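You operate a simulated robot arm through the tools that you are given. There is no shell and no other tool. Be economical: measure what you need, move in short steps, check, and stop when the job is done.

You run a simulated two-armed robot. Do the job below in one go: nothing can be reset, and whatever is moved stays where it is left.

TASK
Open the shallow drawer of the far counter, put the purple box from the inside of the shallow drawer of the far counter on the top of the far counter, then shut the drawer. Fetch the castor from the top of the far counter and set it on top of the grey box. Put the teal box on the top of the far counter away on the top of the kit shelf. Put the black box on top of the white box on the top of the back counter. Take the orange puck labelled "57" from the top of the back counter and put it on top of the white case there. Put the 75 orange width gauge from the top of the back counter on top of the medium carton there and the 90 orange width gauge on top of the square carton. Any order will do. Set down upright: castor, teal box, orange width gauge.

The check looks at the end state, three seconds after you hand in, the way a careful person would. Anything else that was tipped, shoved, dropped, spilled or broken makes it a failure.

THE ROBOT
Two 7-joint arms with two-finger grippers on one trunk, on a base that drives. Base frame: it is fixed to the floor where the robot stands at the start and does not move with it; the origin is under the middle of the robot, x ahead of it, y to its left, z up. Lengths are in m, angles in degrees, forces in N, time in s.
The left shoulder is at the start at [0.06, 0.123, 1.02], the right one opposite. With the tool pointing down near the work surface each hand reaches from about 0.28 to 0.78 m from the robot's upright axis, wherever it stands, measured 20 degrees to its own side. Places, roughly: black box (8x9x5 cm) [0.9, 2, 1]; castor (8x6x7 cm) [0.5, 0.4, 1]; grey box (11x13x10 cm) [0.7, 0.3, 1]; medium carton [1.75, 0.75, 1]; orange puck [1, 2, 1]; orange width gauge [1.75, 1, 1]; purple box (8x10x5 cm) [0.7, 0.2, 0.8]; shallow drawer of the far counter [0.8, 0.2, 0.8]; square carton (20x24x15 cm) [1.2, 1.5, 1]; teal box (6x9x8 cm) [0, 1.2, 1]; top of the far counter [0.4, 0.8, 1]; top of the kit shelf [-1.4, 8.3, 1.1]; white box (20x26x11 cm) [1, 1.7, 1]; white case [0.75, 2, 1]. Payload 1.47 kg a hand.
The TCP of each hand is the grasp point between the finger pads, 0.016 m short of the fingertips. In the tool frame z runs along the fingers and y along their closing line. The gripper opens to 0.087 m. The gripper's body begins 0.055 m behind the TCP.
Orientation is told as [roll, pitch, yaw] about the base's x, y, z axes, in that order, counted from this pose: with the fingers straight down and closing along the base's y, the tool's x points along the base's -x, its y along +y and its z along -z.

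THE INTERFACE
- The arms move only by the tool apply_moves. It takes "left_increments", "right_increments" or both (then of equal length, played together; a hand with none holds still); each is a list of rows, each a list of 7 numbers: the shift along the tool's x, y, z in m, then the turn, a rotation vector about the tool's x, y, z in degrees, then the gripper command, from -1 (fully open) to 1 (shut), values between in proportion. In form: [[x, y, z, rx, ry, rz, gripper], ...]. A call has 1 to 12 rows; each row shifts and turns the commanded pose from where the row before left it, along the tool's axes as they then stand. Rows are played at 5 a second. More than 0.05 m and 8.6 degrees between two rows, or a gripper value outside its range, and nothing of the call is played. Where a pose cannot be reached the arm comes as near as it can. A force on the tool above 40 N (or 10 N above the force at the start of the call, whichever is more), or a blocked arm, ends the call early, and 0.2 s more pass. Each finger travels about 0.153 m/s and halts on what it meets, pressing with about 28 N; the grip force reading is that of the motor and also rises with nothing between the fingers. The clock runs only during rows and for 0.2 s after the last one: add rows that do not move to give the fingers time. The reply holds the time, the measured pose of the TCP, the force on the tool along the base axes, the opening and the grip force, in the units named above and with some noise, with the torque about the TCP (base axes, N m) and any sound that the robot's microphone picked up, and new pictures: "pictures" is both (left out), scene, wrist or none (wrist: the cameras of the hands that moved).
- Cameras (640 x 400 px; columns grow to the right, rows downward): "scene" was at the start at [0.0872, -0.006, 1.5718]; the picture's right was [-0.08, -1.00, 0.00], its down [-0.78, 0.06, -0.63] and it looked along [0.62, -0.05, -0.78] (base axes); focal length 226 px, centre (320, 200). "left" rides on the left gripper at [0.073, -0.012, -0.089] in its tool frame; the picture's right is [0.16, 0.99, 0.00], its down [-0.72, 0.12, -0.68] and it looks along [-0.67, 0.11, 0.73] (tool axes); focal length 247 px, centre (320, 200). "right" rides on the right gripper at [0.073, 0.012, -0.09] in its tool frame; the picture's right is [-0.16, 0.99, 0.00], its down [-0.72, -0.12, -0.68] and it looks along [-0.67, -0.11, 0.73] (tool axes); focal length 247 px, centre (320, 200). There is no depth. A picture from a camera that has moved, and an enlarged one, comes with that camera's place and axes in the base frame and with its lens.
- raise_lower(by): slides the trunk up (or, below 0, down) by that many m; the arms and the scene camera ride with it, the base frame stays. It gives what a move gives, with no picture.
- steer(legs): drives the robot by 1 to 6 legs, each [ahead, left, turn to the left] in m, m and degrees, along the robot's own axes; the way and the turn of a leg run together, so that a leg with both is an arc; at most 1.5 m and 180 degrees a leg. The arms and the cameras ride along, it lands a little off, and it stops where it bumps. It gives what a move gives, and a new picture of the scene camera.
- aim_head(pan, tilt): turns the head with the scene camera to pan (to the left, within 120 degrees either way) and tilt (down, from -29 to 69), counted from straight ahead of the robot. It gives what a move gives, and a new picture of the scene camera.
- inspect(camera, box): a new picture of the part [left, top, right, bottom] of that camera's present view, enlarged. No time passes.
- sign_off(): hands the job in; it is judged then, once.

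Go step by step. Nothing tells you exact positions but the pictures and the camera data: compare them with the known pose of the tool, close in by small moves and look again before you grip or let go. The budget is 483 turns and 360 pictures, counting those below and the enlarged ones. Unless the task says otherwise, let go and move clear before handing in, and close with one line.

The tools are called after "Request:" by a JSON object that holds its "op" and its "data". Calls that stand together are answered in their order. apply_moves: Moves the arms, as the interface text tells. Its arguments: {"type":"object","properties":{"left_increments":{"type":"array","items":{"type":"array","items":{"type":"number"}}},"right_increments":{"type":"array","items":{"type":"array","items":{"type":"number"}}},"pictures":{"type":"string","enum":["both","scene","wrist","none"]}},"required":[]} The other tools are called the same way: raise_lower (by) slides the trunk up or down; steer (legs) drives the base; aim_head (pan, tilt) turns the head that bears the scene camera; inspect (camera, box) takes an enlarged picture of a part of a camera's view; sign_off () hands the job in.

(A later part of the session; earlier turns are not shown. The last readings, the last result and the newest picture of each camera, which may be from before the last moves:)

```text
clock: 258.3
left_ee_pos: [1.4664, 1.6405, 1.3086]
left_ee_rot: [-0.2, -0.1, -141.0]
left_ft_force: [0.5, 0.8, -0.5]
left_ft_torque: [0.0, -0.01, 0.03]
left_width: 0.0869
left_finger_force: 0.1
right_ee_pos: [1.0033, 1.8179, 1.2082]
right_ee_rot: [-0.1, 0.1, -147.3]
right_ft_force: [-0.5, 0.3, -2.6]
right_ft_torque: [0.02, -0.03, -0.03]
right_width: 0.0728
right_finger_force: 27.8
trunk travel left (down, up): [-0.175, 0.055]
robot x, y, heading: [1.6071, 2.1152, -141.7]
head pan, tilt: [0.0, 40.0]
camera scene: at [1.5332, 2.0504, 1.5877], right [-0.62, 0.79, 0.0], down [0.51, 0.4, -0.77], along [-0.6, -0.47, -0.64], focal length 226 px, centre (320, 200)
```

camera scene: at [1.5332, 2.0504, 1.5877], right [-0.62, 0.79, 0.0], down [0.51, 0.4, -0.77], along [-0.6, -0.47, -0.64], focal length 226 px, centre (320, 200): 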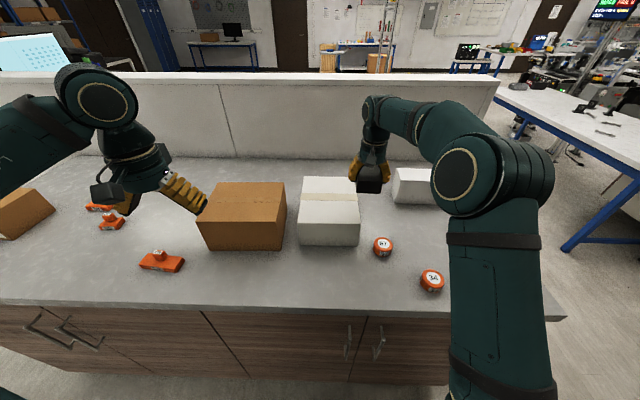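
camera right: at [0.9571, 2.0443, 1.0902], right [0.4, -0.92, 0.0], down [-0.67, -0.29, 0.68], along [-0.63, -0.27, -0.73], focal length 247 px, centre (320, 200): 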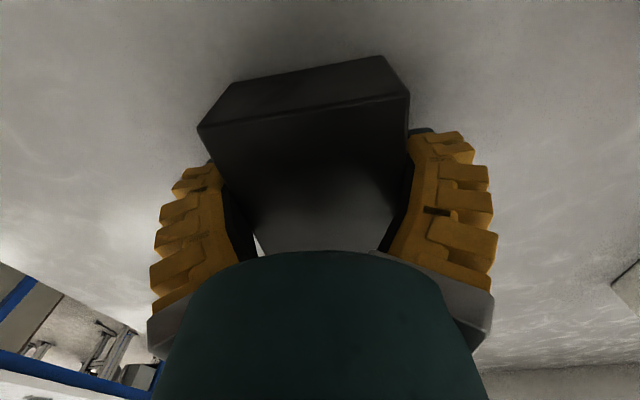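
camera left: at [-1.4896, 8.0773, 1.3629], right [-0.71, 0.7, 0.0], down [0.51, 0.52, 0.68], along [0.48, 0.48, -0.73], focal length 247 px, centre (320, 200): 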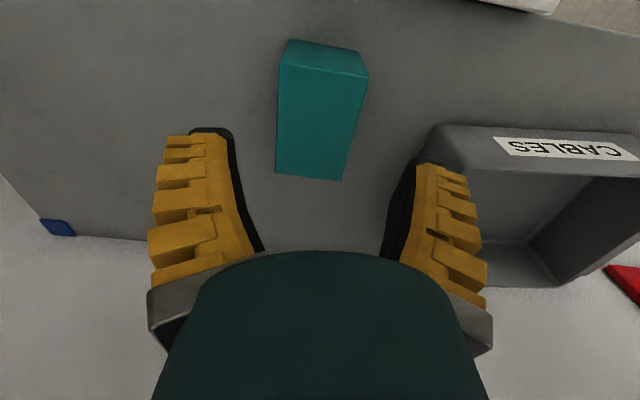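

Request:
{"op": "apply_moves", "data": {"right_increments": [[-0.006, 0.04, 0, 0, 0, 0, 1], [-0.007, 0.04, 0, 0, 0, 0, 1], [-0.007, 0.038, 0, 0, 0, 0, 1], [0, 0, 0.03, 0, 0, -5, 1], [0, 0, 0.02, 0, 0, 0, 1]], "pictures": "both"}}

```text
clock: 259.5
left_ee_pos: [1.4652, 1.6383, 1.309]
left_ee_rot: [-0.2, -0.1, -141.0]
left_ft_force: [0.2, -0.4, 1.0]
left_ft_torque: [0.01, -0.01, 0.02]
left_width: 0.087
left_finger_force: 0.0
right_ee_pos: [1.0479, 1.7058, 1.1581]
right_ee_rot: [0.0, 0.0, -142.3]
right_ft_force: [0.1, -1.0, -2.3]
right_ft_torque: [0.04, -0.01, -0.01]
right_width: 0.0727
right_finger_force: 28.5
trunk travel left (down, up): [-0.175, 0.055]
robot x, y, heading: [1.6056, 2.1079, -141.8]
head pan, tilt: [0.0, 40.0]
camera scene: at [1.5332, 2.0497, 1.5877], right [-0.62, 0.79, 0.0], down [0.51, 0.4, -0.77], along [-0.6, -0.47, -0.64], focal length 226 px, centre (320, 200)
camera right: at [1.1136, 1.7414, 1.2477], right [0.48, -0.88, 0.0], down [-0.64, -0.35, 0.68], along [-0.6, -0.33, -0.73], focal length 247 px, centre (320, 200)
```

scene: 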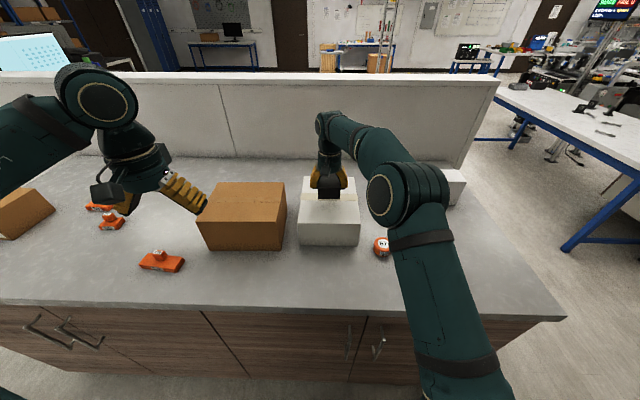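
right: 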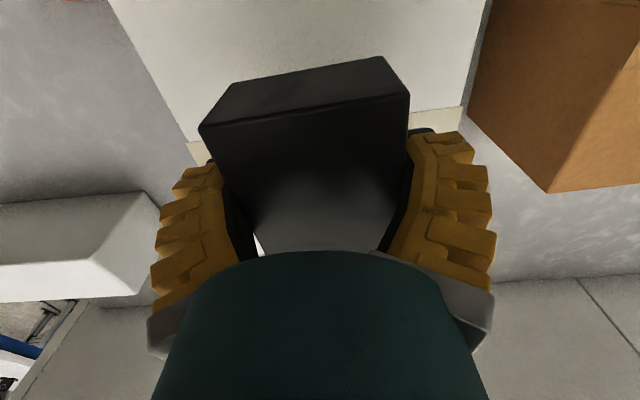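

Request:
{"op": "apply_moves", "data": {"right_increments": [[0, 0, 0.03, 0, 0, 0, 1], [0, 0, 0.012, 0, 0, 0, 1], [0, 0, 0.004, 0, 0, 0, 1], [0, 0, 0.003, 0, 0, 0, 1]], "pictures": "none"}}

```text
clock: 260.5
left_ee_pos: [1.4648, 1.6398, 1.3101]
left_ee_rot: [-0.2, -0.1, -141.0]
left_ft_force: [0.6, -0.1, -0.1]
left_ft_torque: [-0.01, 0.0, -0.01]
left_width: 0.087
left_finger_force: 0.1
right_ee_pos: [1.048, 1.7084, 1.1105]
right_ee_rot: [0.1, -0.2, -142.4]
right_ft_force: [-1.8, -1.1, 7.1]
right_ft_torque: [0.21, -0.22, 0.03]
right_width: 0.0729
right_finger_force: 28.0
trunk travel left (down, up): [-0.175, 0.055]
robot x, y, heading: [1.6074, 2.1115, -141.7]
head pan, tilt: [0.0, 40.0]
```

Contact; releasing.

Request:
{"op": "apply_moves", "data": {"right_increments": [[0, 0, 0, 0, 0, 0, 0], [0, 0, 0, 0, 0, 0, -1], [0, 0, 0, 0, 0, 0, -1], [0, 0, -0.03, 0, 0, 0, -1], [0, 0, -0.05, 0, 0, 0, -1], [0, 0, -0.05, 0, 0, 0, -1], [0.02, -0.04, 0, 0, 0, 0, -1], [0.02, -0.04, 0, 0, 0, 0, -1]], "pictures": "both"}}

```text
clock: 262.3
left_ee_pos: [1.4653, 1.64, 1.31]
left_ee_rot: [-0.2, 0.0, -141.0]
left_ft_force: [0.0, 0.0, -0.2]
left_ft_torque: [0.0, -0.01, 0.01]
left_width: 0.0868
left_finger_force: 0.1
right_ee_pos: [1.0346, 1.795, 1.2382]
right_ee_rot: [-0.1, -0.1, -142.4]
right_ft_force: [0.2, 0.4, -0.7]
right_ft_torque: [-0.01, 0.0, 0.02]
right_width: 0.0872
right_finger_force: 0.0
trunk travel left (down, up): [-0.175, 0.055]
robot x, y, heading: [1.6032, 2.1073, -142.0]
head pan, tilt: [0.0, 40.0]
camera scene: at [1.5332, 2.0516, 1.5878], right [-0.62, 0.79, 0.0], down [0.51, 0.4, -0.77], along [-0.6, -0.47, -0.64], focal length 226 px, centre (320, 200)
camera right: at [1.1002, 1.8306, 1.3281], right [0.48, -0.88, 0.0], down [-0.64, -0.35, 0.68], along [-0.6, -0.33, -0.73], focal length 247 px, centre (320, 200)
```

scene: 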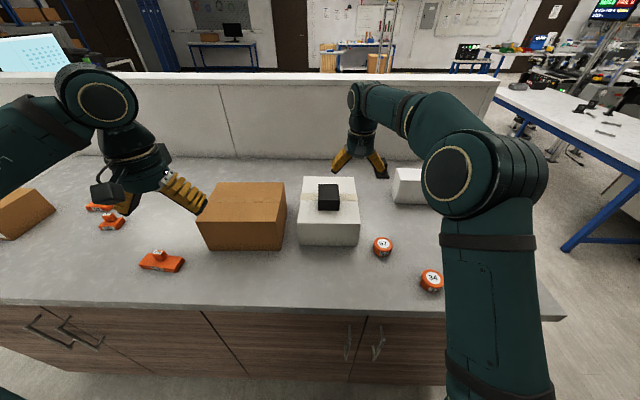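
right: 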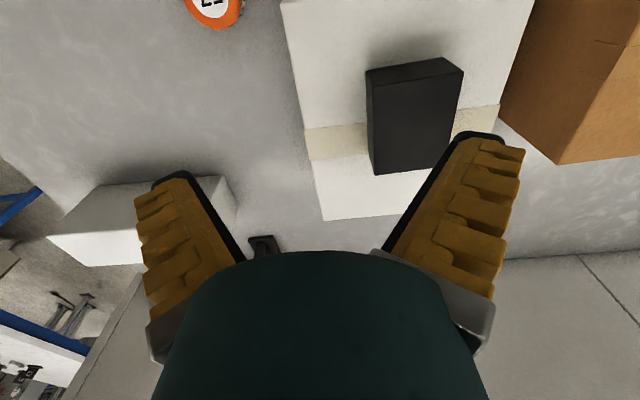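

Request:
{"op": "apply_moves", "data": {"right_increments": [[0.023, -0.033, 0, 0, 0, 0, -1], [0.023, -0.033, 0, 0, 0, 0, -1], [0.024, -0.033, 0, 0, 0, 0, -1], [0, 0, 0.05, 0, 0, 0, -1], [0, 0, 0.05, 0, 0, 0, -1]], "pictures": "both"}}

```text
clock: 263.5
left_ee_pos: [1.4647, 1.6407, 1.3107]
left_ee_rot: [-0.3, -0.1, -141.0]
left_ft_force: [-0.4, -0.3, 0.0]
left_ft_torque: [-0.02, 0.0, -0.01]
left_width: 0.0871
left_finger_force: 0.1
right_ee_pos: [1.0249, 1.9171, 1.1399]
right_ee_rot: [0.1, -0.1, -142.4]
right_ft_force: [-0.2, 0.5, 0.2]
right_ft_torque: [0.03, 0.01, -0.01]
right_width: 0.0873
right_finger_force: 0.0
trunk travel left (down, up): [-0.175, 0.055]
robot x, y, heading: [1.6076, 2.1095, -141.8]
head pan, tilt: [0.0, 40.0]
camera scene: at [1.5328, 2.0513, 1.5877], right [-0.62, 0.79, 0.0], down [0.51, 0.4, -0.77], along [-0.6, -0.47, -0.64], focal length 226 px, centre (320, 200)
camera right: at [1.09, 1.9528, 1.229], right [0.48, -0.88, 0.0], down [-0.64, -0.35, 0.68], along [-0.6, -0.33, -0.73], focal length 247 px, centre (320, 200)
```

scene: 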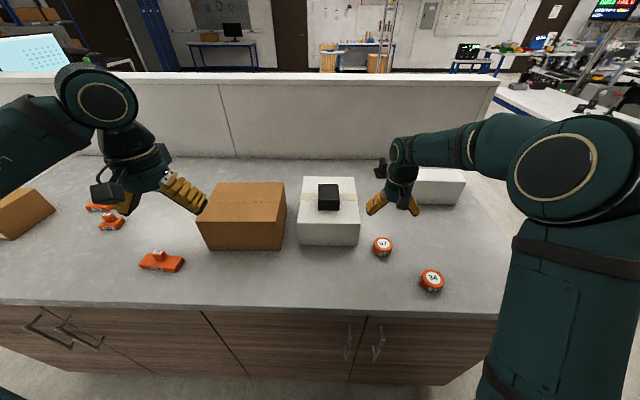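
right: 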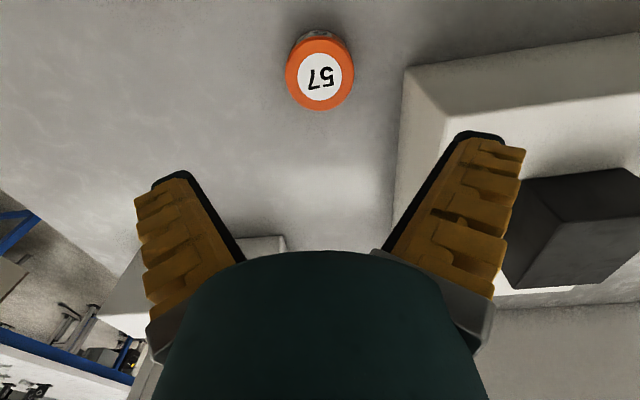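

Request:
{"op": "apply_moves", "data": {"right_increments": [[0.005, 0.001, 0, 0, 0, -7.5, -1], [0, 0, 0, 0, 0, -7.5, -1], [0, 0, 0, 0, 0, -7.5, -1], [0, 0, 0, 0, 0, -7.5, -1], [0, 0, 0, 0, 0, -7.5, -1], [0, 0, 0, 0, 0, -7.5, -1], [0, 0, 0.04, 0, 0, 0, -1], [0, 0, 0.04, 0, 0, 0, -1]], "pictures": "wrist"}}

```text
clock: 265.3
left_ee_pos: [1.4656, 1.6396, 1.31]
left_ee_rot: [-0.2, -0.2, -141.0]
left_ft_force: [-1.0, 1.0, 1.0]
left_ft_torque: [0.0, -0.01, -0.02]
left_width: 0.0869
left_finger_force: 0.1
right_ee_pos: [1.0333, 1.9204, 1.0578]
right_ee_rot: [0.0, 0.1, -97.3]
right_ft_force: [1.2, -0.8, -1.0]
right_ft_torque: [0.02, -0.04, 0.01]
right_width: 0.087
right_finger_force: 0.2
trunk travel left (down, up): [-0.175, 0.055]
robot x, y, heading: [1.6078, 2.1073, -141.8]
head pan, tilt: [0.0, 40.0]
camera right: at [1.0539, 1.9918, 1.1477], right [0.96, -0.28, 0.0], down [-0.21, -0.7, 0.68], along [-0.19, -0.65, -0.73], focal length 247 px, centre (320, 200)
```

right: 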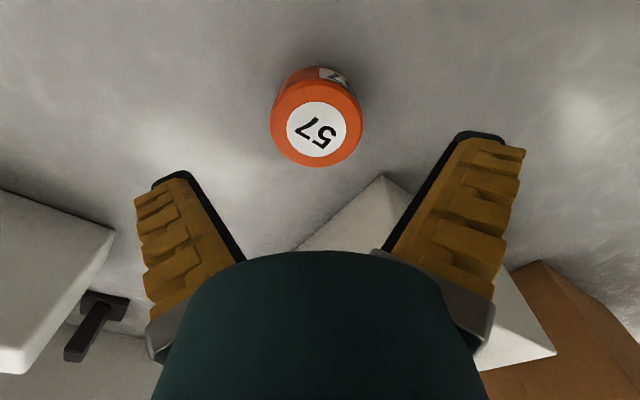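

Request:
{"op": "apply_moves", "data": {"right_increments": [[0.005, -0.0015, 0.02, 0, 0, 0, -0.65], [0, 0, 0.02, 0, 0, 0, -0.65], [0, 0, 0.01, 0, 0, 0, -0.65]], "pictures": "wrist"}}

```text
clock: 266.1
left_ee_pos: [1.4653, 1.6402, 1.3101]
left_ee_rot: [-0.1, -0.2, -141.0]
left_ft_force: [0.2, 0.4, 0.3]
left_ft_torque: [0.0, 0.01, 0.0]
left_width: 0.0871
left_finger_force: 0.1
right_ee_pos: [1.0301, 1.924, 1.006]
right_ee_rot: [0.0, -0.1, -97.2]
right_ft_force: [-0.1, -0.1, 0.0]
right_ft_torque: [0.01, -0.01, -0.01]
right_width: 0.075
right_finger_force: 1.8
trunk travel left (down, up): [-0.175, 0.055]
robot x, y, heading: [1.6085, 2.1112, -141.7]
head pan, tilt: [0.0, 40.0]
camera right: at [1.052, 1.996, 1.0965], right [0.96, -0.28, 0.0], down [-0.21, -0.7, 0.68], along [-0.19, -0.65, -0.73], focal length 247 px, centre (320, 200)
```

right: 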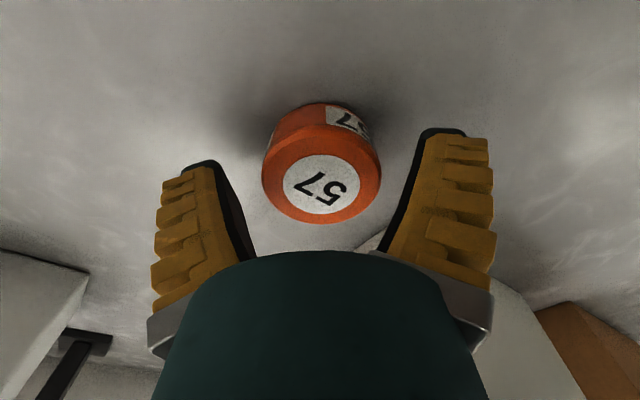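

Request:
{"op": "apply_moves", "data": {"right_increments": [[0, 0, 0.01, 0, 0, 0, -0.65], [0, 0, 0.003, 0, 0, 0, -0.65], [0, 0, 0, 0, 0, 0, 0.5], [0, 0, 0, 0, 0, 0, 1], [0, 0, 0, 0, 0, 0, 1]], "pictures": "wrist"}}

```text
clock: 267.3
left_ee_pos: [1.466, 1.6386, 1.3106]
left_ee_rot: [-0.2, -0.1, -141.1]
left_ft_force: [-0.6, 0.0, -0.2]
left_ft_torque: [0.02, -0.04, 0.03]
left_width: 0.0869
left_finger_force: 0.1
right_ee_pos: [1.0316, 1.9256, 0.9933]
right_ee_rot: [0.0, 0.0, -97.4]
right_ft_force: [-1.2, -0.5, 0.0]
right_ft_torque: [0.01, 0.01, 0.0]
right_width: 0.0582
right_finger_force: 27.7
trunk travel left (down, up): [-0.175, 0.055]
robot x, y, heading: [1.6097, 2.1095, -141.9]
head pan, tilt: [0.0, 40.0]
camera right: at [1.0524, 1.9959, 1.0839], right [0.96, -0.28, 0.0], down [-0.21, -0.7, 0.68], along [-0.19, -0.65, -0.73], focal length 247 px, centre (320, 200)
```

right: 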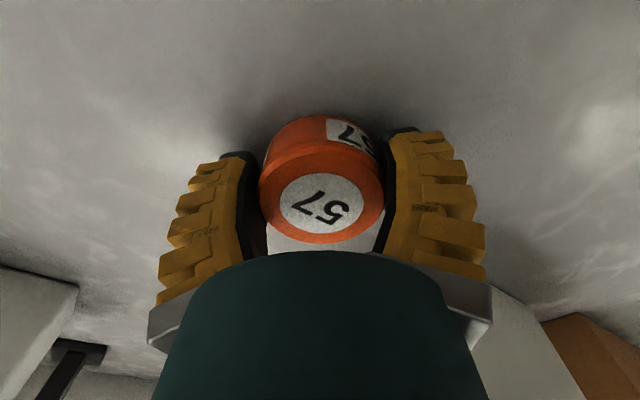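

Request:
{"op": "apply_moves", "data": {"right_increments": [[0, 0, -0.02, 0, 0, 0, 1], [0, 0, -0.04, 0, 0, 0, 1], [0, 0, -0.05, 0, 0, 0, 1], [0, 0, -0.05, 0, 0, 0, 1], [0, 0, -0.05, 0, 0, 0, 1]], "pictures": "none"}}

Request:
{"op": "aim_head", "data": {"pan": 0, "tilt": 69}}

```text
clock: 268.5
left_ee_pos: [1.4661, 1.6399, 1.31]
left_ee_rot: [-0.1, -0.2, -140.9]
left_ft_force: [0.5, -0.9, -0.4]
left_ft_torque: [0.03, 0.03, -0.02]
left_width: 0.087
left_finger_force: 0.0
right_ee_pos: [1.0313, 1.9204, 1.2072]
right_ee_rot: [0.1, 0.0, -97.3]
right_ft_force: [-0.3, -0.1, 0.1]
right_ft_torque: [-0.02, 0.01, -0.01]
right_width: 0.0579
right_finger_force: 28.1
trunk travel left (down, up): [-0.175, 0.055]
robot x, y, heading: [1.6069, 2.1124, -141.8]
head pan, tilt: [0.0, 40.0]
```

```text
clock: 269.4
left_ee_pos: [1.4652, 1.6393, 1.3087]
left_ee_rot: [-0.3, -0.1, -141.0]
left_ft_force: [-0.6, -0.3, -0.2]
left_ft_torque: [0.0, 0.01, 0.01]
left_width: 0.0869
left_finger_force: 0.1
right_ee_pos: [1.0294, 1.9206, 1.2068]
right_ee_rot: [0.1, -0.2, -97.4]
right_ft_force: [-1.0, 0.2, -1.0]
right_ft_torque: [-0.04, 0.01, 0.01]
right_width: 0.0586
right_finger_force: 27.6
trunk travel left (down, up): [-0.175, 0.055]
robot x, y, heading: [1.6077, 2.109, -141.8]
head pan, tilt: [0.0, 68.8]
camera scene: at [1.5561, 2.0688, 1.5516], right [-0.62, 0.79, 0.0], down [0.73, 0.58, -0.36], along [-0.29, -0.22, -0.93], focal length 226 px, centre (320, 200)
```

scene: 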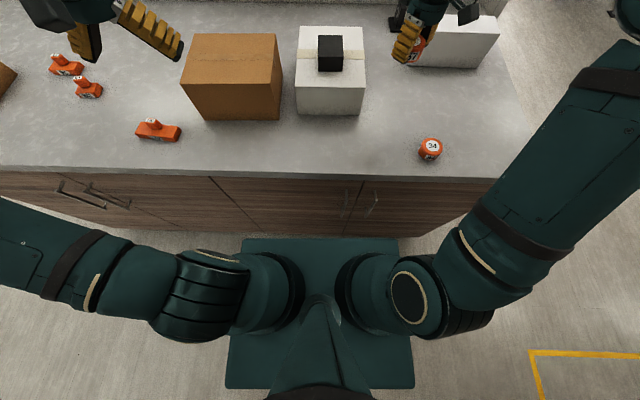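

Request:
{"op": "steer", "data": {"legs": [[-0.25, 0, 0], [0, -1.3, 0]]}}

Request:
{"op": "aim_head", "data": {"pan": 0, "tilt": 40}}

```text
clock: 282.3
left_ee_pos: [0.8736, 2.7826, 1.3097]
left_ee_rot: [-0.2, -0.1, -139.5]
left_ft_force: [0.0, 0.5, -0.7]
left_ft_torque: [0.01, 0.01, -0.01]
left_width: 0.087
left_finger_force: 0.1
right_ee_pos: [0.4313, 3.051, 1.2064]
right_ee_rot: [0.0, -0.1, -95.8]
right_ft_force: [-0.8, -0.4, -0.6]
right_ft_torque: [0.0, -0.03, 0.0]
right_width: 0.0583
right_finger_force: 28.0
trunk travel left (down, up): [-0.175, 0.055]
robot x, y, heading: [1.0011, 3.259, -140.2]
head pan, tilt: [0.0, 68.8]
camera scene: at [0.9525, 3.2148, 1.5516], right [-0.64, 0.77, 0.0], down [0.72, 0.6, -0.36], along [-0.28, -0.23, -0.93], focal length 226 px, centre (320, 200)
```

scene: 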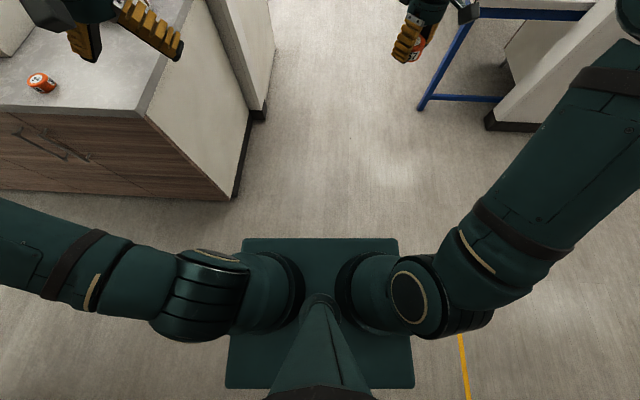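

```text
clock: 283.2
left_ee_pos: [0.8743, 2.7842, 1.3089]
left_ee_rot: [-0.1, 0.0, -139.5]
left_ft_force: [1.0, -0.4, 0.3]
left_ft_torque: [0.02, -0.01, 0.0]
left_width: 0.0869
left_finger_force: 0.1
right_ee_pos: [0.4301, 3.0513, 1.206]
right_ee_rot: [0.1, -0.1, -95.8]
right_ft_force: [-0.2, 0.0, -0.2]
right_ft_torque: [0.02, -0.02, 0.0]
right_width: 0.0581
right_finger_force: 27.7
trunk travel left (down, up): [-0.175, 0.055]
robot x, y, heading: [0.999, 3.2569, -140.4]
head pan, tilt: [0.0, 40.0]
camera scene: at [0.9302, 3.1962, 1.5877], right [-0.64, 0.77, 0.0], down [0.49, 0.41, -0.77], along [-0.59, -0.49, -0.64], focal length 226 px, centre (320, 200)
```

scene: 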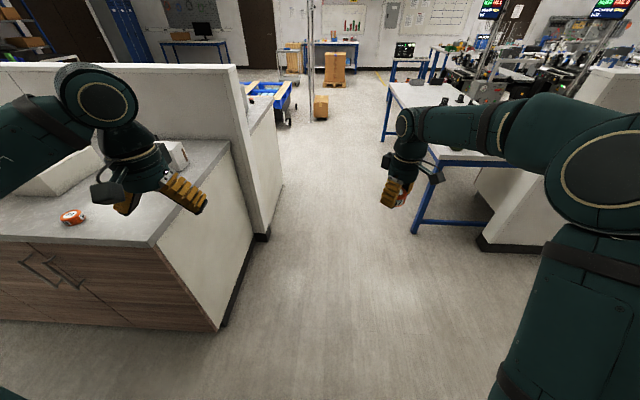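

Request:
{"op": "steer", "data": {"legs": [[0, 0, 85.8], [0, -0.85, 0]]}}

```text
clock: 294.8
left_ee_pos: [0.7831, 2.5936, 1.3096]
left_ee_rot: [-0.2, -0.2, -52.7]
left_ft_force: [-0.5, -0.2, 0.4]
left_ft_torque: [-0.01, -0.01, 0.04]
left_width: 0.0869
left_finger_force: 0.0
right_ee_pos: [0.4904, 2.1664, 1.2065]
right_ee_rot: [0.1, 0.0, -8.9]
right_ft_force: [-0.7, 0.6, -0.9]
right_ft_torque: [-0.01, 0.04, 0.02]
right_width: 0.0581
right_finger_force: 27.7
trunk travel left (down, up): [-0.175, 0.055]
robot x, y, heading: [0.317, 2.752, -53.5]
head pan, tilt: [0.0, 40.0]
camera scene: at [0.3747, 2.6716, 1.5877], right [-0.8, -0.6, 0.0], down [-0.38, 0.52, -0.77], along [0.46, -0.62, -0.64], focal length 226 px, centre (320, 200)
```

scene: 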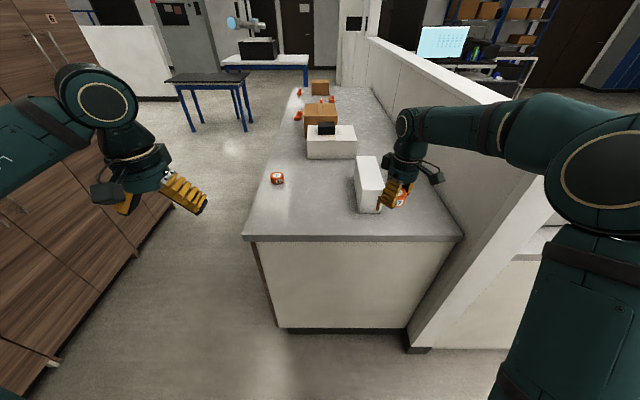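

Request:
{"op": "inspect", "data": {"camera": "scene", "box": [300, 130, 460, 230]}}

Request:
{"op": "inspect", "data": {"camera": "right", "box": [0, 0, 640, 400]}}

```text
4.00 times, centred on (380, 180) of scene
camera zoom: at [0.3747, 2.6716, 1.5877], right [-0.8, -0.6, 0.0], down [-0.38, 0.52, -0.77], along [0.46, -0.62, -0.64], focal length 904 px, centre (80, 280)
```

zoom: 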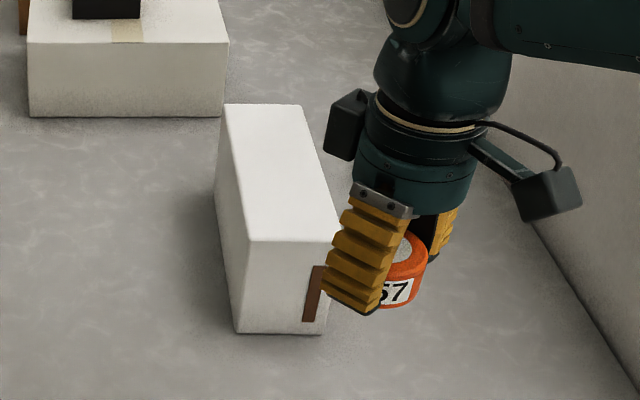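

```text
1.00 times, centred on (320, 200) of right (not enlarged: the box is as wide or as high as the picture)
camera zoom: at [0.4209, 2.1894, 1.2959], right [0.31, 0.95, 0.0], down [0.7, -0.23, 0.68], along [0.65, -0.21, -0.73], focal length 247 px, centre (320, 200)
```

zoom: 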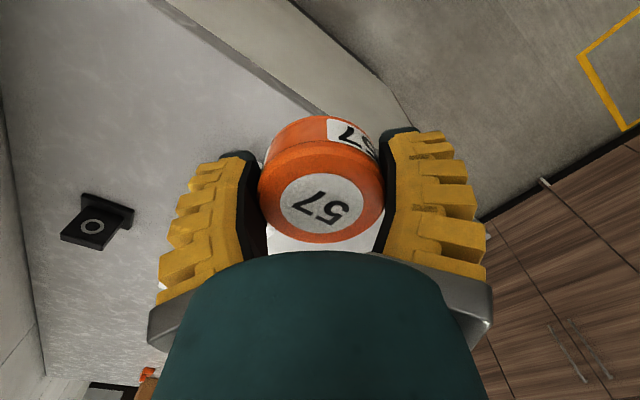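

Request:
{"op": "steer", "data": {"legs": [[0.17, 0, 0]]}}

```text
clock: 296.2
left_ee_pos: [0.8792, 2.4654, 1.3101]
left_ee_rot: [-0.2, -0.2, -52.5]
left_ft_force: [0.3, 1.0, -0.1]
left_ft_torque: [0.02, 0.02, 0.01]
left_width: 0.0869
left_finger_force: 0.1
right_ee_pos: [0.5885, 2.0374, 1.2057]
right_ee_rot: [0.1, 0.0, -8.9]
right_ft_force: [0.1, -0.4, -0.6]
right_ft_torque: [0.07, 0.0, 0.02]
right_width: 0.0581
right_finger_force: 28.2
trunk travel left (down, up): [-0.175, 0.055]
robot x, y, heading: [0.4119, 2.6209, -53.4]
head pan, tilt: [0.0, 40.0]
camera scene: at [0.4717, 2.5416, 1.5876], right [-0.8, -0.6, 0.0], down [-0.38, 0.52, -0.77], along [0.46, -0.61, -0.64], focal length 226 px, centre (320, 200)
```

scene: 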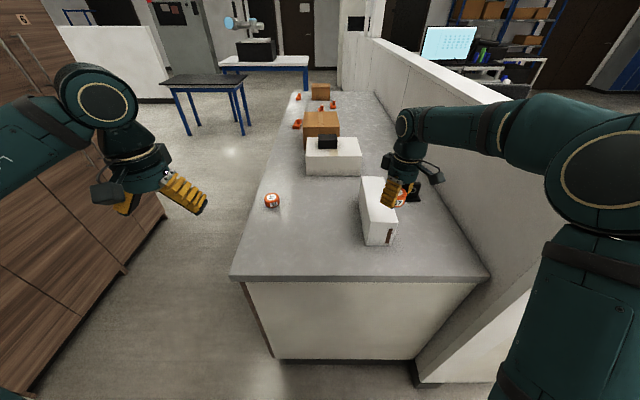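

Request:
{"op": "apply_moves", "data": {"right_increments": [[-0.0262, -0.0237, 0, 0, 0, 0, 1], [-0.0262, -0.0237, 0, 0, 0, 0, 1], [-0.0262, -0.0237, 0, 0, 0, 0, 1], [0, 0, 0.03, 0, 0, 0, 1], [0, 0, 0.02, 0, 0, 0, 1]], "pictures": "both"}}

Request:
{"op": "inspect", "data": {"camera": "scene", "box": [320, 150, 480, 250]}}

```text
clock: 297.4
left_ee_pos: [0.8796, 2.4657, 1.3091]
left_ee_rot: [-0.2, -0.1, -52.5]
left_ft_force: [-0.1, 0.3, -0.4]
left_ft_torque: [0.03, 0.01, 0.02]
left_width: 0.087
left_finger_force: 0.0
right_ee_pos: [0.6523, 1.9548, 1.1542]
right_ee_rot: [0.0, 0.0, -8.9]
right_ft_force: [0.6, -0.2, -1.2]
right_ft_torque: [0.0, 0.0, -0.03]
right_width: 0.058
right_finger_force: 28.3
trunk travel left (down, up): [-0.175, 0.055]
robot x, y, heading: [0.4145, 2.6185, -53.2]
head pan, tilt: [0.0, 40.0]
camera scene: at [0.4714, 2.5422, 1.5877], right [-0.8, -0.6, 0.0], down [-0.38, 0.52, -0.77], along [0.46, -0.61, -0.64], focal length 226 px, centre (320, 200)
camera right: at [0.5826, 1.9772, 1.2443], right [0.31, 0.95, 0.0], down [0.7, -0.23, 0.68], along [0.65, -0.21, -0.73], focal length 247 px, centre (320, 200)
```

scene: 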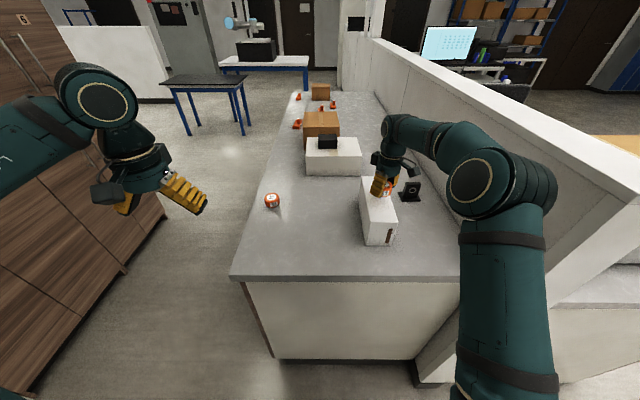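
right: 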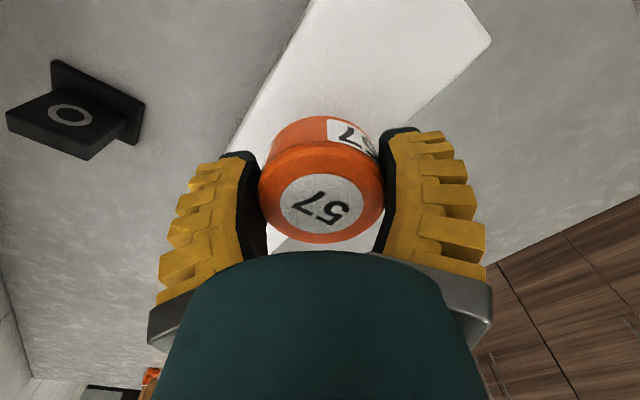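

```text
4.00 times, centred on (400, 200) of scene
camera zoom: at [0.4714, 2.5422, 1.5877], right [-0.8, -0.6, 0.0], down [-0.38, 0.52, -0.77], along [0.46, -0.61, -0.64], focal length 904 px, centre (0, 200)
```

zoom: 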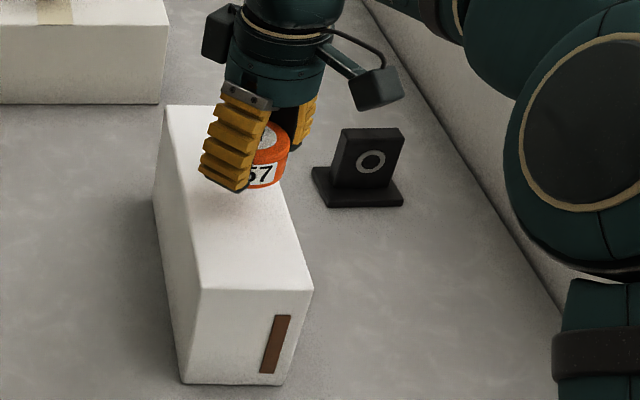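

Request:
{"op": "apply_moves", "data": {"right_increments": [[0, 0, 0.03, 0, 0, 0, 1], [0, 0, 0.01, 0, 0, 0, 1], [0, 0, 0.005, 0, 0, 0, 1], [0, 0, 0.005, 0, 0, 0, 1]], "pictures": "none"}}

```text
clock: 298.4
left_ee_pos: [0.876, 2.467, 1.3104]
left_ee_rot: [-0.2, -0.3, -52.5]
left_ft_force: [-0.1, -0.4, 1.2]
left_ft_torque: [0.01, 0.03, -0.02]
left_width: 0.0868
left_finger_force: 0.1
right_ee_pos: [0.6541, 1.9553, 1.1109]
right_ee_rot: [-0.2, -0.4, -8.9]
right_ft_force: [-0.8, -4.6, 21.0]
right_ft_torque: [-0.1, -0.2, -0.01]
right_width: 0.0597
right_finger_force: 28.0
trunk travel left (down, up): [-0.175, 0.055]
robot x, y, heading: [0.4119, 2.6195, -53.1]
head pan, tilt: [0.0, 40.0]
```

Request:
{"op": "apply_moves", "data": {"right_increments": [[0, 0, -0.003, 0, 0, 0, 1], [0, 0, 0, 0, 0, 0, -0.4], [0, 0, 0, 0, 0, 0, -0.8], [0, 0, 0, 0, 0, 0, -0.8], [0, 0, -0.03, 0, 0, 0, -0.8], [0, 0, -0.05, 0, 0, 0, -0.8], [0, 0, -0.05, 0, 0, 0, -0.8]], "pictures": "both"}}

```text
clock: 300.0
left_ee_pos: [0.8782, 2.466, 1.3111]
left_ee_rot: [-0.2, -0.2, -52.5]
left_ft_force: [0.1, -0.2, -1.0]
left_ft_torque: [-0.02, 0.04, -0.02]
left_width: 0.0871
left_finger_force: 0.1
right_ee_pos: [0.6542, 1.9568, 1.2401]
right_ee_rot: [0.0, 0.0, -8.8]
right_ft_force: [-0.3, 0.3, -0.5]
right_ft_torque: [0.02, 0.02, 0.01]
right_width: 0.0801
right_finger_force: 1.1
trunk travel left (down, up): [-0.175, 0.055]
robot x, y, heading: [0.4136, 2.6195, -53.4]
head pan, tilt: [0.0, 40.0]
camera scene: at [0.4709, 2.5433, 1.5878], right [-0.8, -0.6, 0.0], down [-0.38, 0.52, -0.77], along [0.46, -0.61, -0.64], focal length 226 px, centre (320, 200)
camera right: at [0.5841, 1.9805, 1.3312], right [0.31, 0.95, 0.0], down [0.7, -0.23, 0.68], along [0.65, -0.21, -0.73], focal length 247 px, centre (320, 200)
```

scene: 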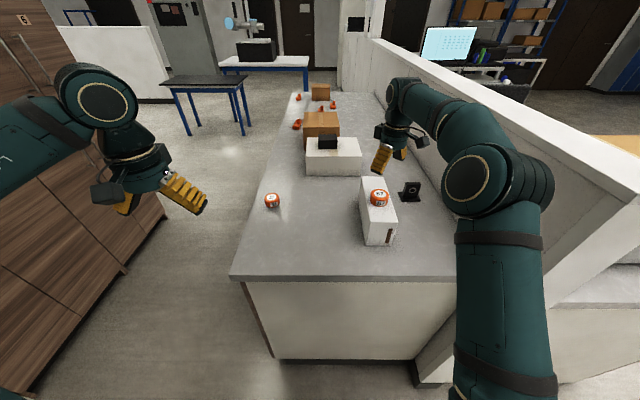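
right: 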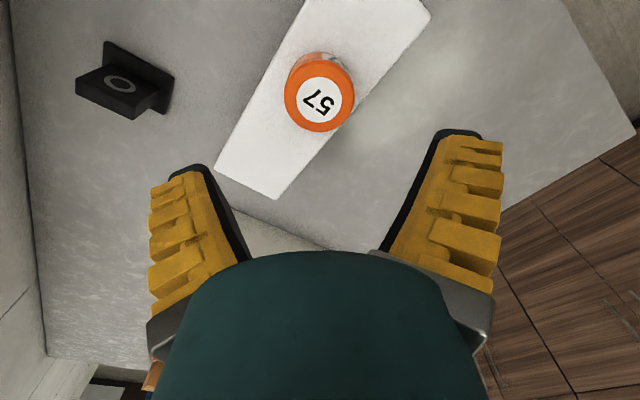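

Request:
{"op": "apply_moves", "data": {"right_increments": [[0.03, 0.03, -0.02, 0, 0, 0, -1], [0.03, 0.03, -0.02, 0, 0, 0, -1], [0.03, 0.03, 0, 0, 0, 0, -1], [0.03, 0.03, 0, 0, 0, 0, -1], [0, 0, 0, 0, 0, 7.4, -1], [0, 0, 0, 0, 0, 7.4, -1], [0, 0, 0, 0, 0, 7.4, -1], [0, 0, 0, 0, 0, 7.4, -1], [0, 0, 0, 0, 0, 7.4, -1], [0, 0, 0, 0, 0, 7.5, -1]], "pictures": "none"}}

Request:
{"op": "steer", "data": {"legs": [[-0.2, 0, -0.8], [0, 0.88, 0]]}}

```text
clock: 302.2
left_ee_pos: [0.8787, 2.4641, 1.31]
left_ee_rot: [-0.1, -0.1, -52.6]
left_ft_force: [-0.5, -0.5, 0.1]
left_ft_torque: [0.01, -0.01, 0.04]
left_width: 0.087
left_finger_force: 0.1
right_ee_pos: [0.5543, 2.0927, 1.2788]
right_ee_rot: [0.0, -0.1, -53.6]
right_ft_force: [0.1, -0.7, 0.7]
right_ft_torque: [0.01, -0.01, 0.01]
right_width: 0.0869
right_finger_force: 0.0
trunk travel left (down, up): [-0.175, 0.055]
robot x, y, heading: [0.4113, 2.6193, -53.3]
head pan, tilt: [0.0, 40.0]
```

```text
clock: 311.4
left_ee_pos: [1.4604, 3.132, 1.3097]
left_ee_rot: [-0.2, -0.1, -53.3]
left_ft_force: [-0.3, -1.0, 0.3]
left_ft_torque: [-0.01, -0.02, -0.01]
left_width: 0.0871
left_finger_force: 0.0
right_ee_pos: [1.1295, 2.7629, 1.2785]
right_ee_rot: [0.0, 0.0, -54.1]
right_ft_force: [0.4, 0.0, 0.3]
right_ft_torque: [0.02, 0.0, 0.02]
right_width: 0.087
right_finger_force: 0.0
trunk travel left (down, up): [-0.175, 0.055]
robot x, y, heading: [0.9987, 3.2901, -54.4]
head pan, tilt: [0.0, 40.0]
camera scene: at [1.0537, 3.2147, 1.5877], right [-0.81, -0.59, 0.0], down [-0.38, 0.52, -0.77], along [0.45, -0.62, -0.64], focal length 226 px, centre (320, 200)
```

scene: 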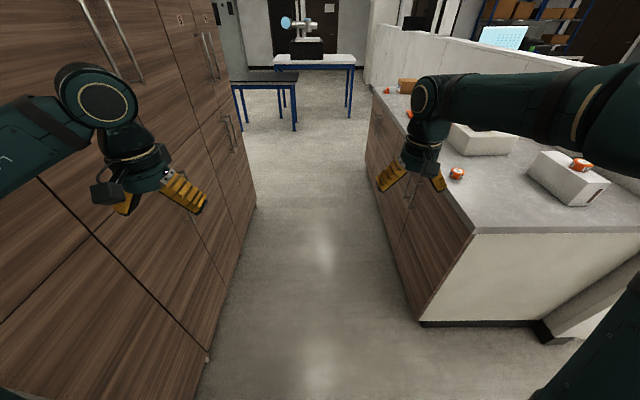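

Request:
{"op": "steer", "data": {"legs": [[1.0, -0.07, 0], [1.0, 0, 0]]}}

```text
clock: 321.6
left_ee_pos: [2.6299, 1.4626, 1.3097]
left_ee_rot: [-0.2, -0.1, -51.3]
left_ft_force: [0.2, -0.1, -0.2]
left_ft_torque: [0.03, 0.01, 0.02]
left_width: 0.0871
left_finger_force: 0.1
right_ee_pos: [2.3122, 1.0821, 1.2785]
right_ee_rot: [0.0, 0.0, -52.2]
right_ft_force: [-0.4, -1.2, 0.5]
right_ft_torque: [0.02, 0.0, 0.04]
right_width: 0.0871
right_finger_force: 0.0
trunk travel left (down, up): [-0.175, 0.055]
robot x, y, heading: [2.1589, 1.6032, -52.1]
head pan, tilt: [0.0, 40.0]
camera scene: at [2.2204, 1.5317, 1.5877], right [-0.79, -0.61, 0.0], down [-0.39, 0.51, -0.77], along [0.47, -0.6, -0.64], focal length 226 px, centre (320, 200)
```

scene: 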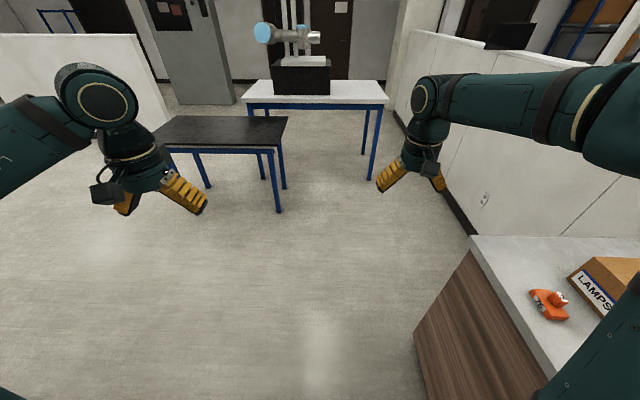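

Request:
{"op": "steer", "data": {"legs": [[0, 0, -92]]}}

```text
clock: 325.8
left_ee_pos: [2.0162, 1.1382, 1.3099]
left_ee_rot: [-0.3, -0.2, -141.6]
left_ft_force: [0.1, 0.3, 0.0]
left_ft_torque: [-0.04, 0.0, 0.01]
left_width: 0.0868
left_finger_force: 0.0
right_ee_pos: [1.6352, 1.4568, 1.2786]
right_ee_rot: [0.0, 0.0, -142.4]
right_ft_force: [0.4, -0.1, 1.1]
right_ft_torque: [0.01, -0.02, 0.0]
right_width: 0.0871
right_finger_force: 0.0
trunk travel left (down, up): [-0.175, 0.055]
robot x, y, heading: [2.161, 1.6066, -142.3]
head pan, tilt: [0.0, 40.0]
camera scene: at [2.0864, 1.5491, 1.5877], right [-0.61, 0.79, 0.0], down [0.51, 0.39, -0.77], along [-0.61, -0.47, -0.64], focal length 226 px, centre (320, 200)
```

scene: 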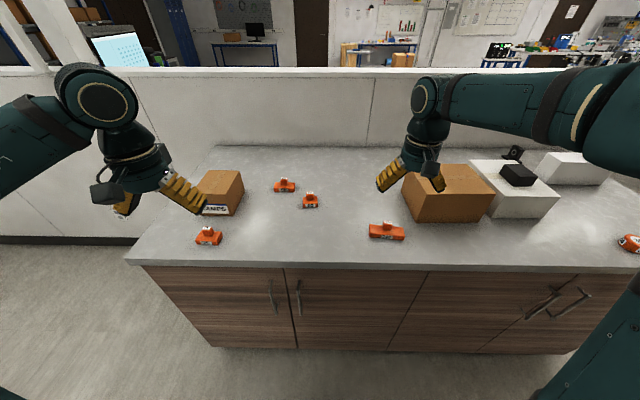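

Request:
{"op": "inspect", "data": {"camera": "scene", "box": [180, 165, 340, 265]}}

Request:
{"op": "inspect", "data": {"camera": "scene", "box": [360, 205, 424, 245]}}

Request:
{"op": "inspect", "data": {"camera": "left", "box": [0, 0, 640, 400]}}

Request:
{"op": "inspect", "data": {"camera": "right", "box": [0, 0, 640, 400]}}

```text
4.00 times, centred on (260, 215) of scene
camera zoom: at [2.0864, 1.5491, 1.5877], right [-0.61, 0.79, 0.0], down [0.51, 0.39, -0.77], along [-0.61, -0.47, -0.64], focal length 904 px, centre (560, 140)
```

zoom: 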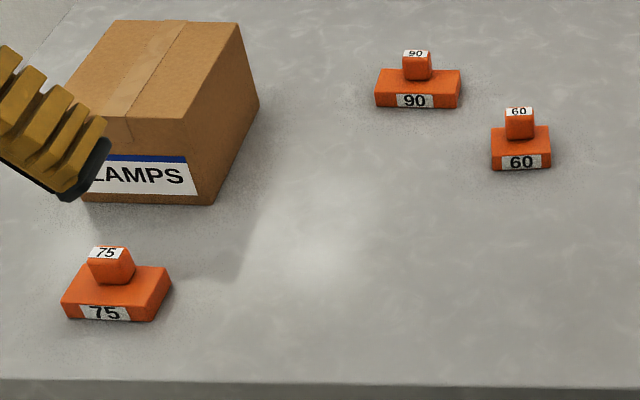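

```text
10.00 times, centred on (392, 225) of scene
camera zoom: at [2.0864, 1.5491, 1.5877], right [-0.61, 0.79, 0.0], down [0.51, 0.39, -0.77], along [-0.61, -0.47, -0.64], focal length 2261 px, centre (-400, -50)
```

zoom: 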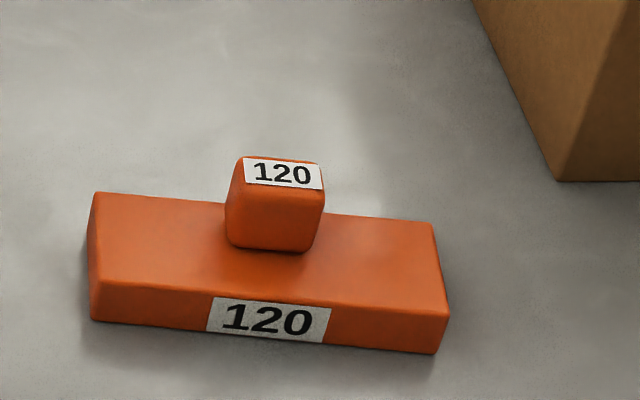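

```text
1.00 times, centred on (320, 200) of left (not enlarged: the box is as wide or as high as the picture)
camera zoom: at [2.065, 1.1936, 1.3997], right [0.74, -0.68, 0.0], down [-0.49, -0.54, 0.68], along [-0.46, -0.5, -0.73], focal length 247 px, centre (320, 200)
```

zoom: 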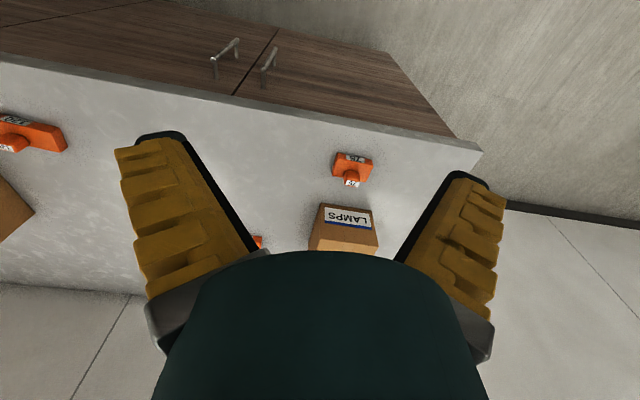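

```text
1.00 times, centred on (320, 200) of right (not enlarged: the box is as wide or as high as the picture)
camera zoom: at [1.7008, 1.4932, 1.3687], right [0.48, -0.88, 0.0], down [-0.64, -0.35, 0.68], along [-0.6, -0.33, -0.73], focal length 247 px, centre (320, 200)
```

zoom: 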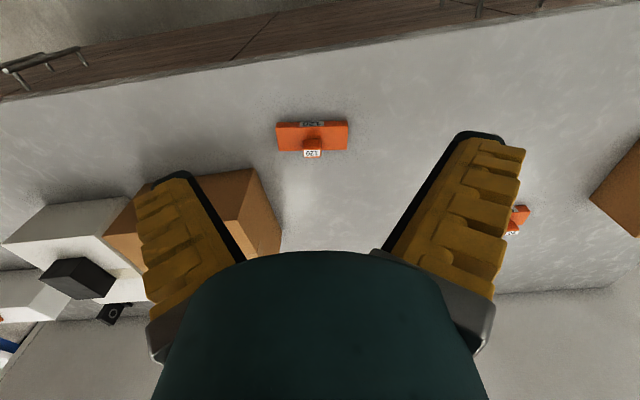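

Request:
{"op": "steer", "data": {"legs": [[0.15, 0.2, -2.3]]}}

```text
clock: 328.2
left_ee_pos: [1.9994, 0.8966, 1.3103]
left_ee_rot: [-0.1, -0.1, -143.6]
left_ft_force: [0.8, -0.6, 0.0]
left_ft_torque: [0.0, 0.02, 0.0]
left_width: 0.0872
left_finger_force: 0.0
right_ee_pos: [1.6316, 1.2295, 1.2782]
right_ee_rot: [0.1, -0.1, -144.3]
right_ft_force: [0.5, -0.6, -0.5]
right_ft_torque: [0.01, -0.01, 0.0]
right_width: 0.0871
right_finger_force: 0.0
trunk travel left (down, up): [-0.175, 0.055]
robot x, y, heading: [2.1578, 1.3615, -144.4]
head pan, tilt: [0.0, 40.0]
camera scene: at [2.0854, 1.3048, 1.5877], right [-0.58, 0.81, 0.0], down [0.52, 0.37, -0.77], along [-0.62, -0.45, -0.64], focal length 226 px, centre (320, 200)
```

scene: 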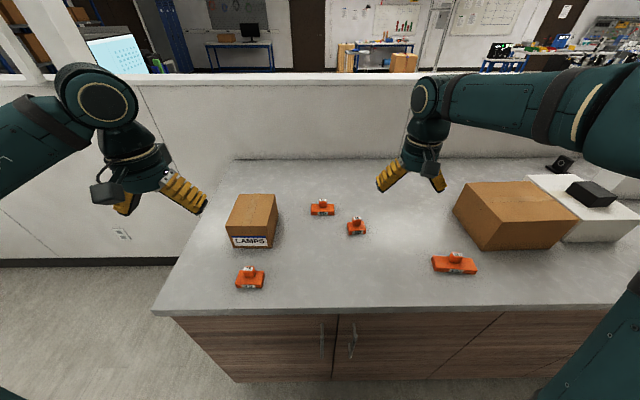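

Request:
{"op": "inspect", "data": {"camera": "scene", "box": [200, 180, 360, 280]}}

```text
4.00 times, centred on (280, 230) of scene
camera zoom: at [2.0854, 1.3048, 1.5877], right [-0.58, 0.81, 0.0], down [0.52, 0.37, -0.77], along [-0.62, -0.45, -0.64], focal length 904 px, centre (480, 80)
```

zoom: 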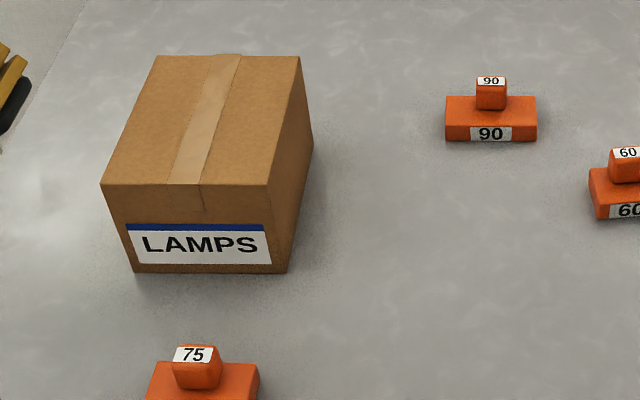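

Request:
{"op": "apply_moves", "data": {"left_increments": [[-0.03, -0.035, 0, 0, 0, 0, -1], [-0.03, -0.035, 0, 0, 0, 0, -1], [0, -0.01, 0.04, 0, 0, 0, -1], [0, 0, 0.05, 0, 0, 0, -1], [0, 0, 0.05, 0, 0, 0, -1], [0, 0, 0.03, 0, 0, 0, -1]], "pictures": "wrist"}}

```text
clock: 329.6
left_ee_pos: [1.9012, 0.9256, 1.1408]
left_ee_rot: [-0.3, -0.1, -143.5]
left_ft_force: [-0.1, 0.6, 0.0]
left_ft_torque: [0.0, -0.01, -0.02]
left_width: 0.0868
left_finger_force: 0.0
right_ee_pos: [1.6324, 1.2302, 1.2785]
right_ee_rot: [0.0, 0.0, -144.5]
right_ft_force: [0.0, -0.4, -0.2]
right_ft_torque: [-0.04, 0.05, -0.02]
right_width: 0.0872
right_finger_force: 0.0
trunk travel left (down, up): [-0.175, 0.055]
robot x, y, heading: [2.1579, 1.3587, -144.4]
head pan, tilt: [0.0, 40.0]
camera left: at [1.9532, 0.9786, 1.2304], right [0.71, -0.7, 0.0], down [-0.51, -0.52, 0.68], along [-0.48, -0.48, -0.73], focal length 247 px, centre (320, 200)
```

left: 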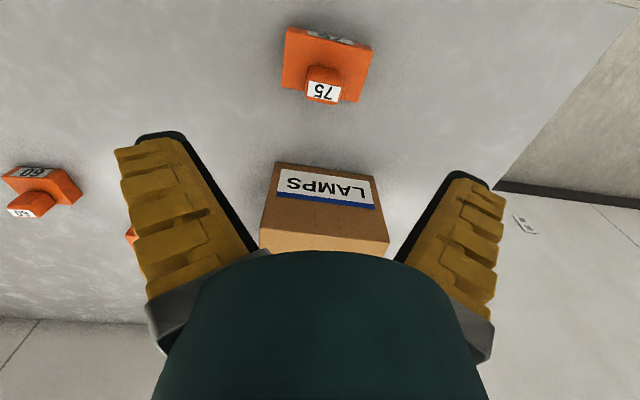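

Request:
{"op": "apply_moves", "data": {"left_increments": [[0, 0.001, 0.04, 0, 0, 2, -0.6], [-0.003, 0, 0.035, 0, 0, 0, -0.6]], "pictures": "wrist"}}

```text
clock: 330.2
left_ee_pos: [1.9008, 0.9243, 1.0655]
left_ee_rot: [-0.2, -0.1, -145.7]
left_ft_force: [0.0, 0.1, 0.4]
left_ft_torque: [-0.03, -0.02, 0.02]
left_width: 0.0732
left_finger_force: 2.3
right_ee_pos: [1.6316, 1.2293, 1.2775]
right_ee_rot: [0.1, 0.0, -144.4]
right_ft_force: [0.1, -1.4, -0.1]
right_ft_torque: [-0.02, -0.02, -0.02]
right_width: 0.087
right_finger_force: 0.0
trunk travel left (down, up): [-0.175, 0.055]
robot x, y, heading: [2.1577, 1.3603, -144.3]
head pan, tilt: [0.0, 40.0]
camera left: at [1.9543, 0.9748, 1.1551], right [0.69, -0.73, 0.0], down [-0.53, -0.5, 0.68], along [-0.5, -0.47, -0.73], focal length 247 px, centre (320, 200)
```

left: 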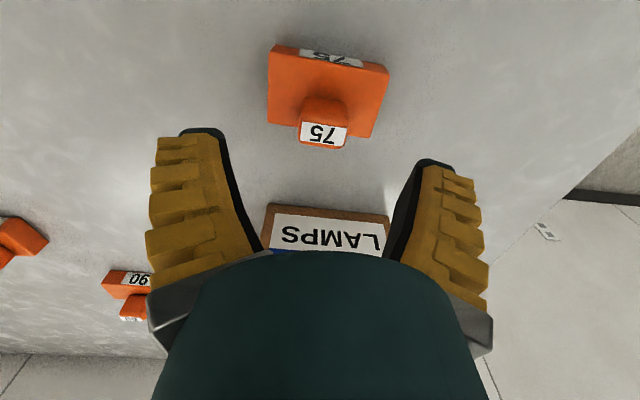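

Request:
{"op": "apply_moves", "data": {"left_increments": [[0.006, 0, 0.025, 0, 0, 0, -0.6], [0, 0, 0.015, 0, 0, 0, -0.6]], "pictures": "wrist"}}

```text
clock: 330.8
left_ee_pos: [1.9064, 0.9261, 1.0244]
left_ee_rot: [-0.1, -0.2, -145.6]
left_ft_force: [-0.4, -0.1, -0.3]
left_ft_torque: [0.0, 0.03, 0.0]
left_width: 0.0731
left_finger_force: 2.5
right_ee_pos: [1.6314, 1.2292, 1.2787]
right_ee_rot: [0.0, -0.1, -144.3]
right_ft_force: [0.2, 0.4, -0.2]
right_ft_torque: [-0.01, 0.0, -0.02]
right_width: 0.0871
right_finger_force: 0.0
trunk travel left (down, up): [-0.175, 0.055]
robot x, y, heading: [2.1577, 1.3584, -144.7]
head pan, tilt: [0.0, 40.0]
camera left: at [1.9609, 0.9773, 1.1149], right [0.69, -0.73, 0.0], down [-0.53, -0.5, 0.68], along [-0.5, -0.47, -0.73], focal length 247 px, centre (320, 200)
```

left: 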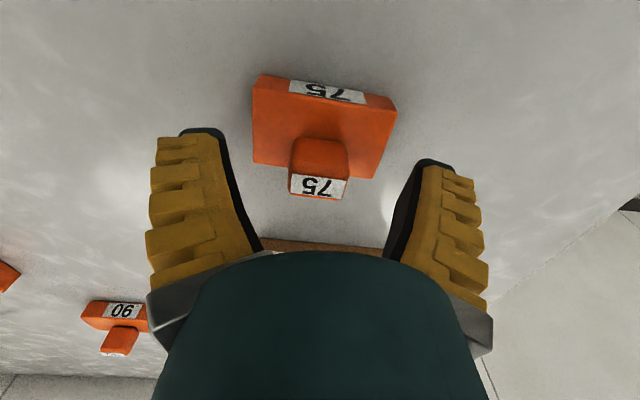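

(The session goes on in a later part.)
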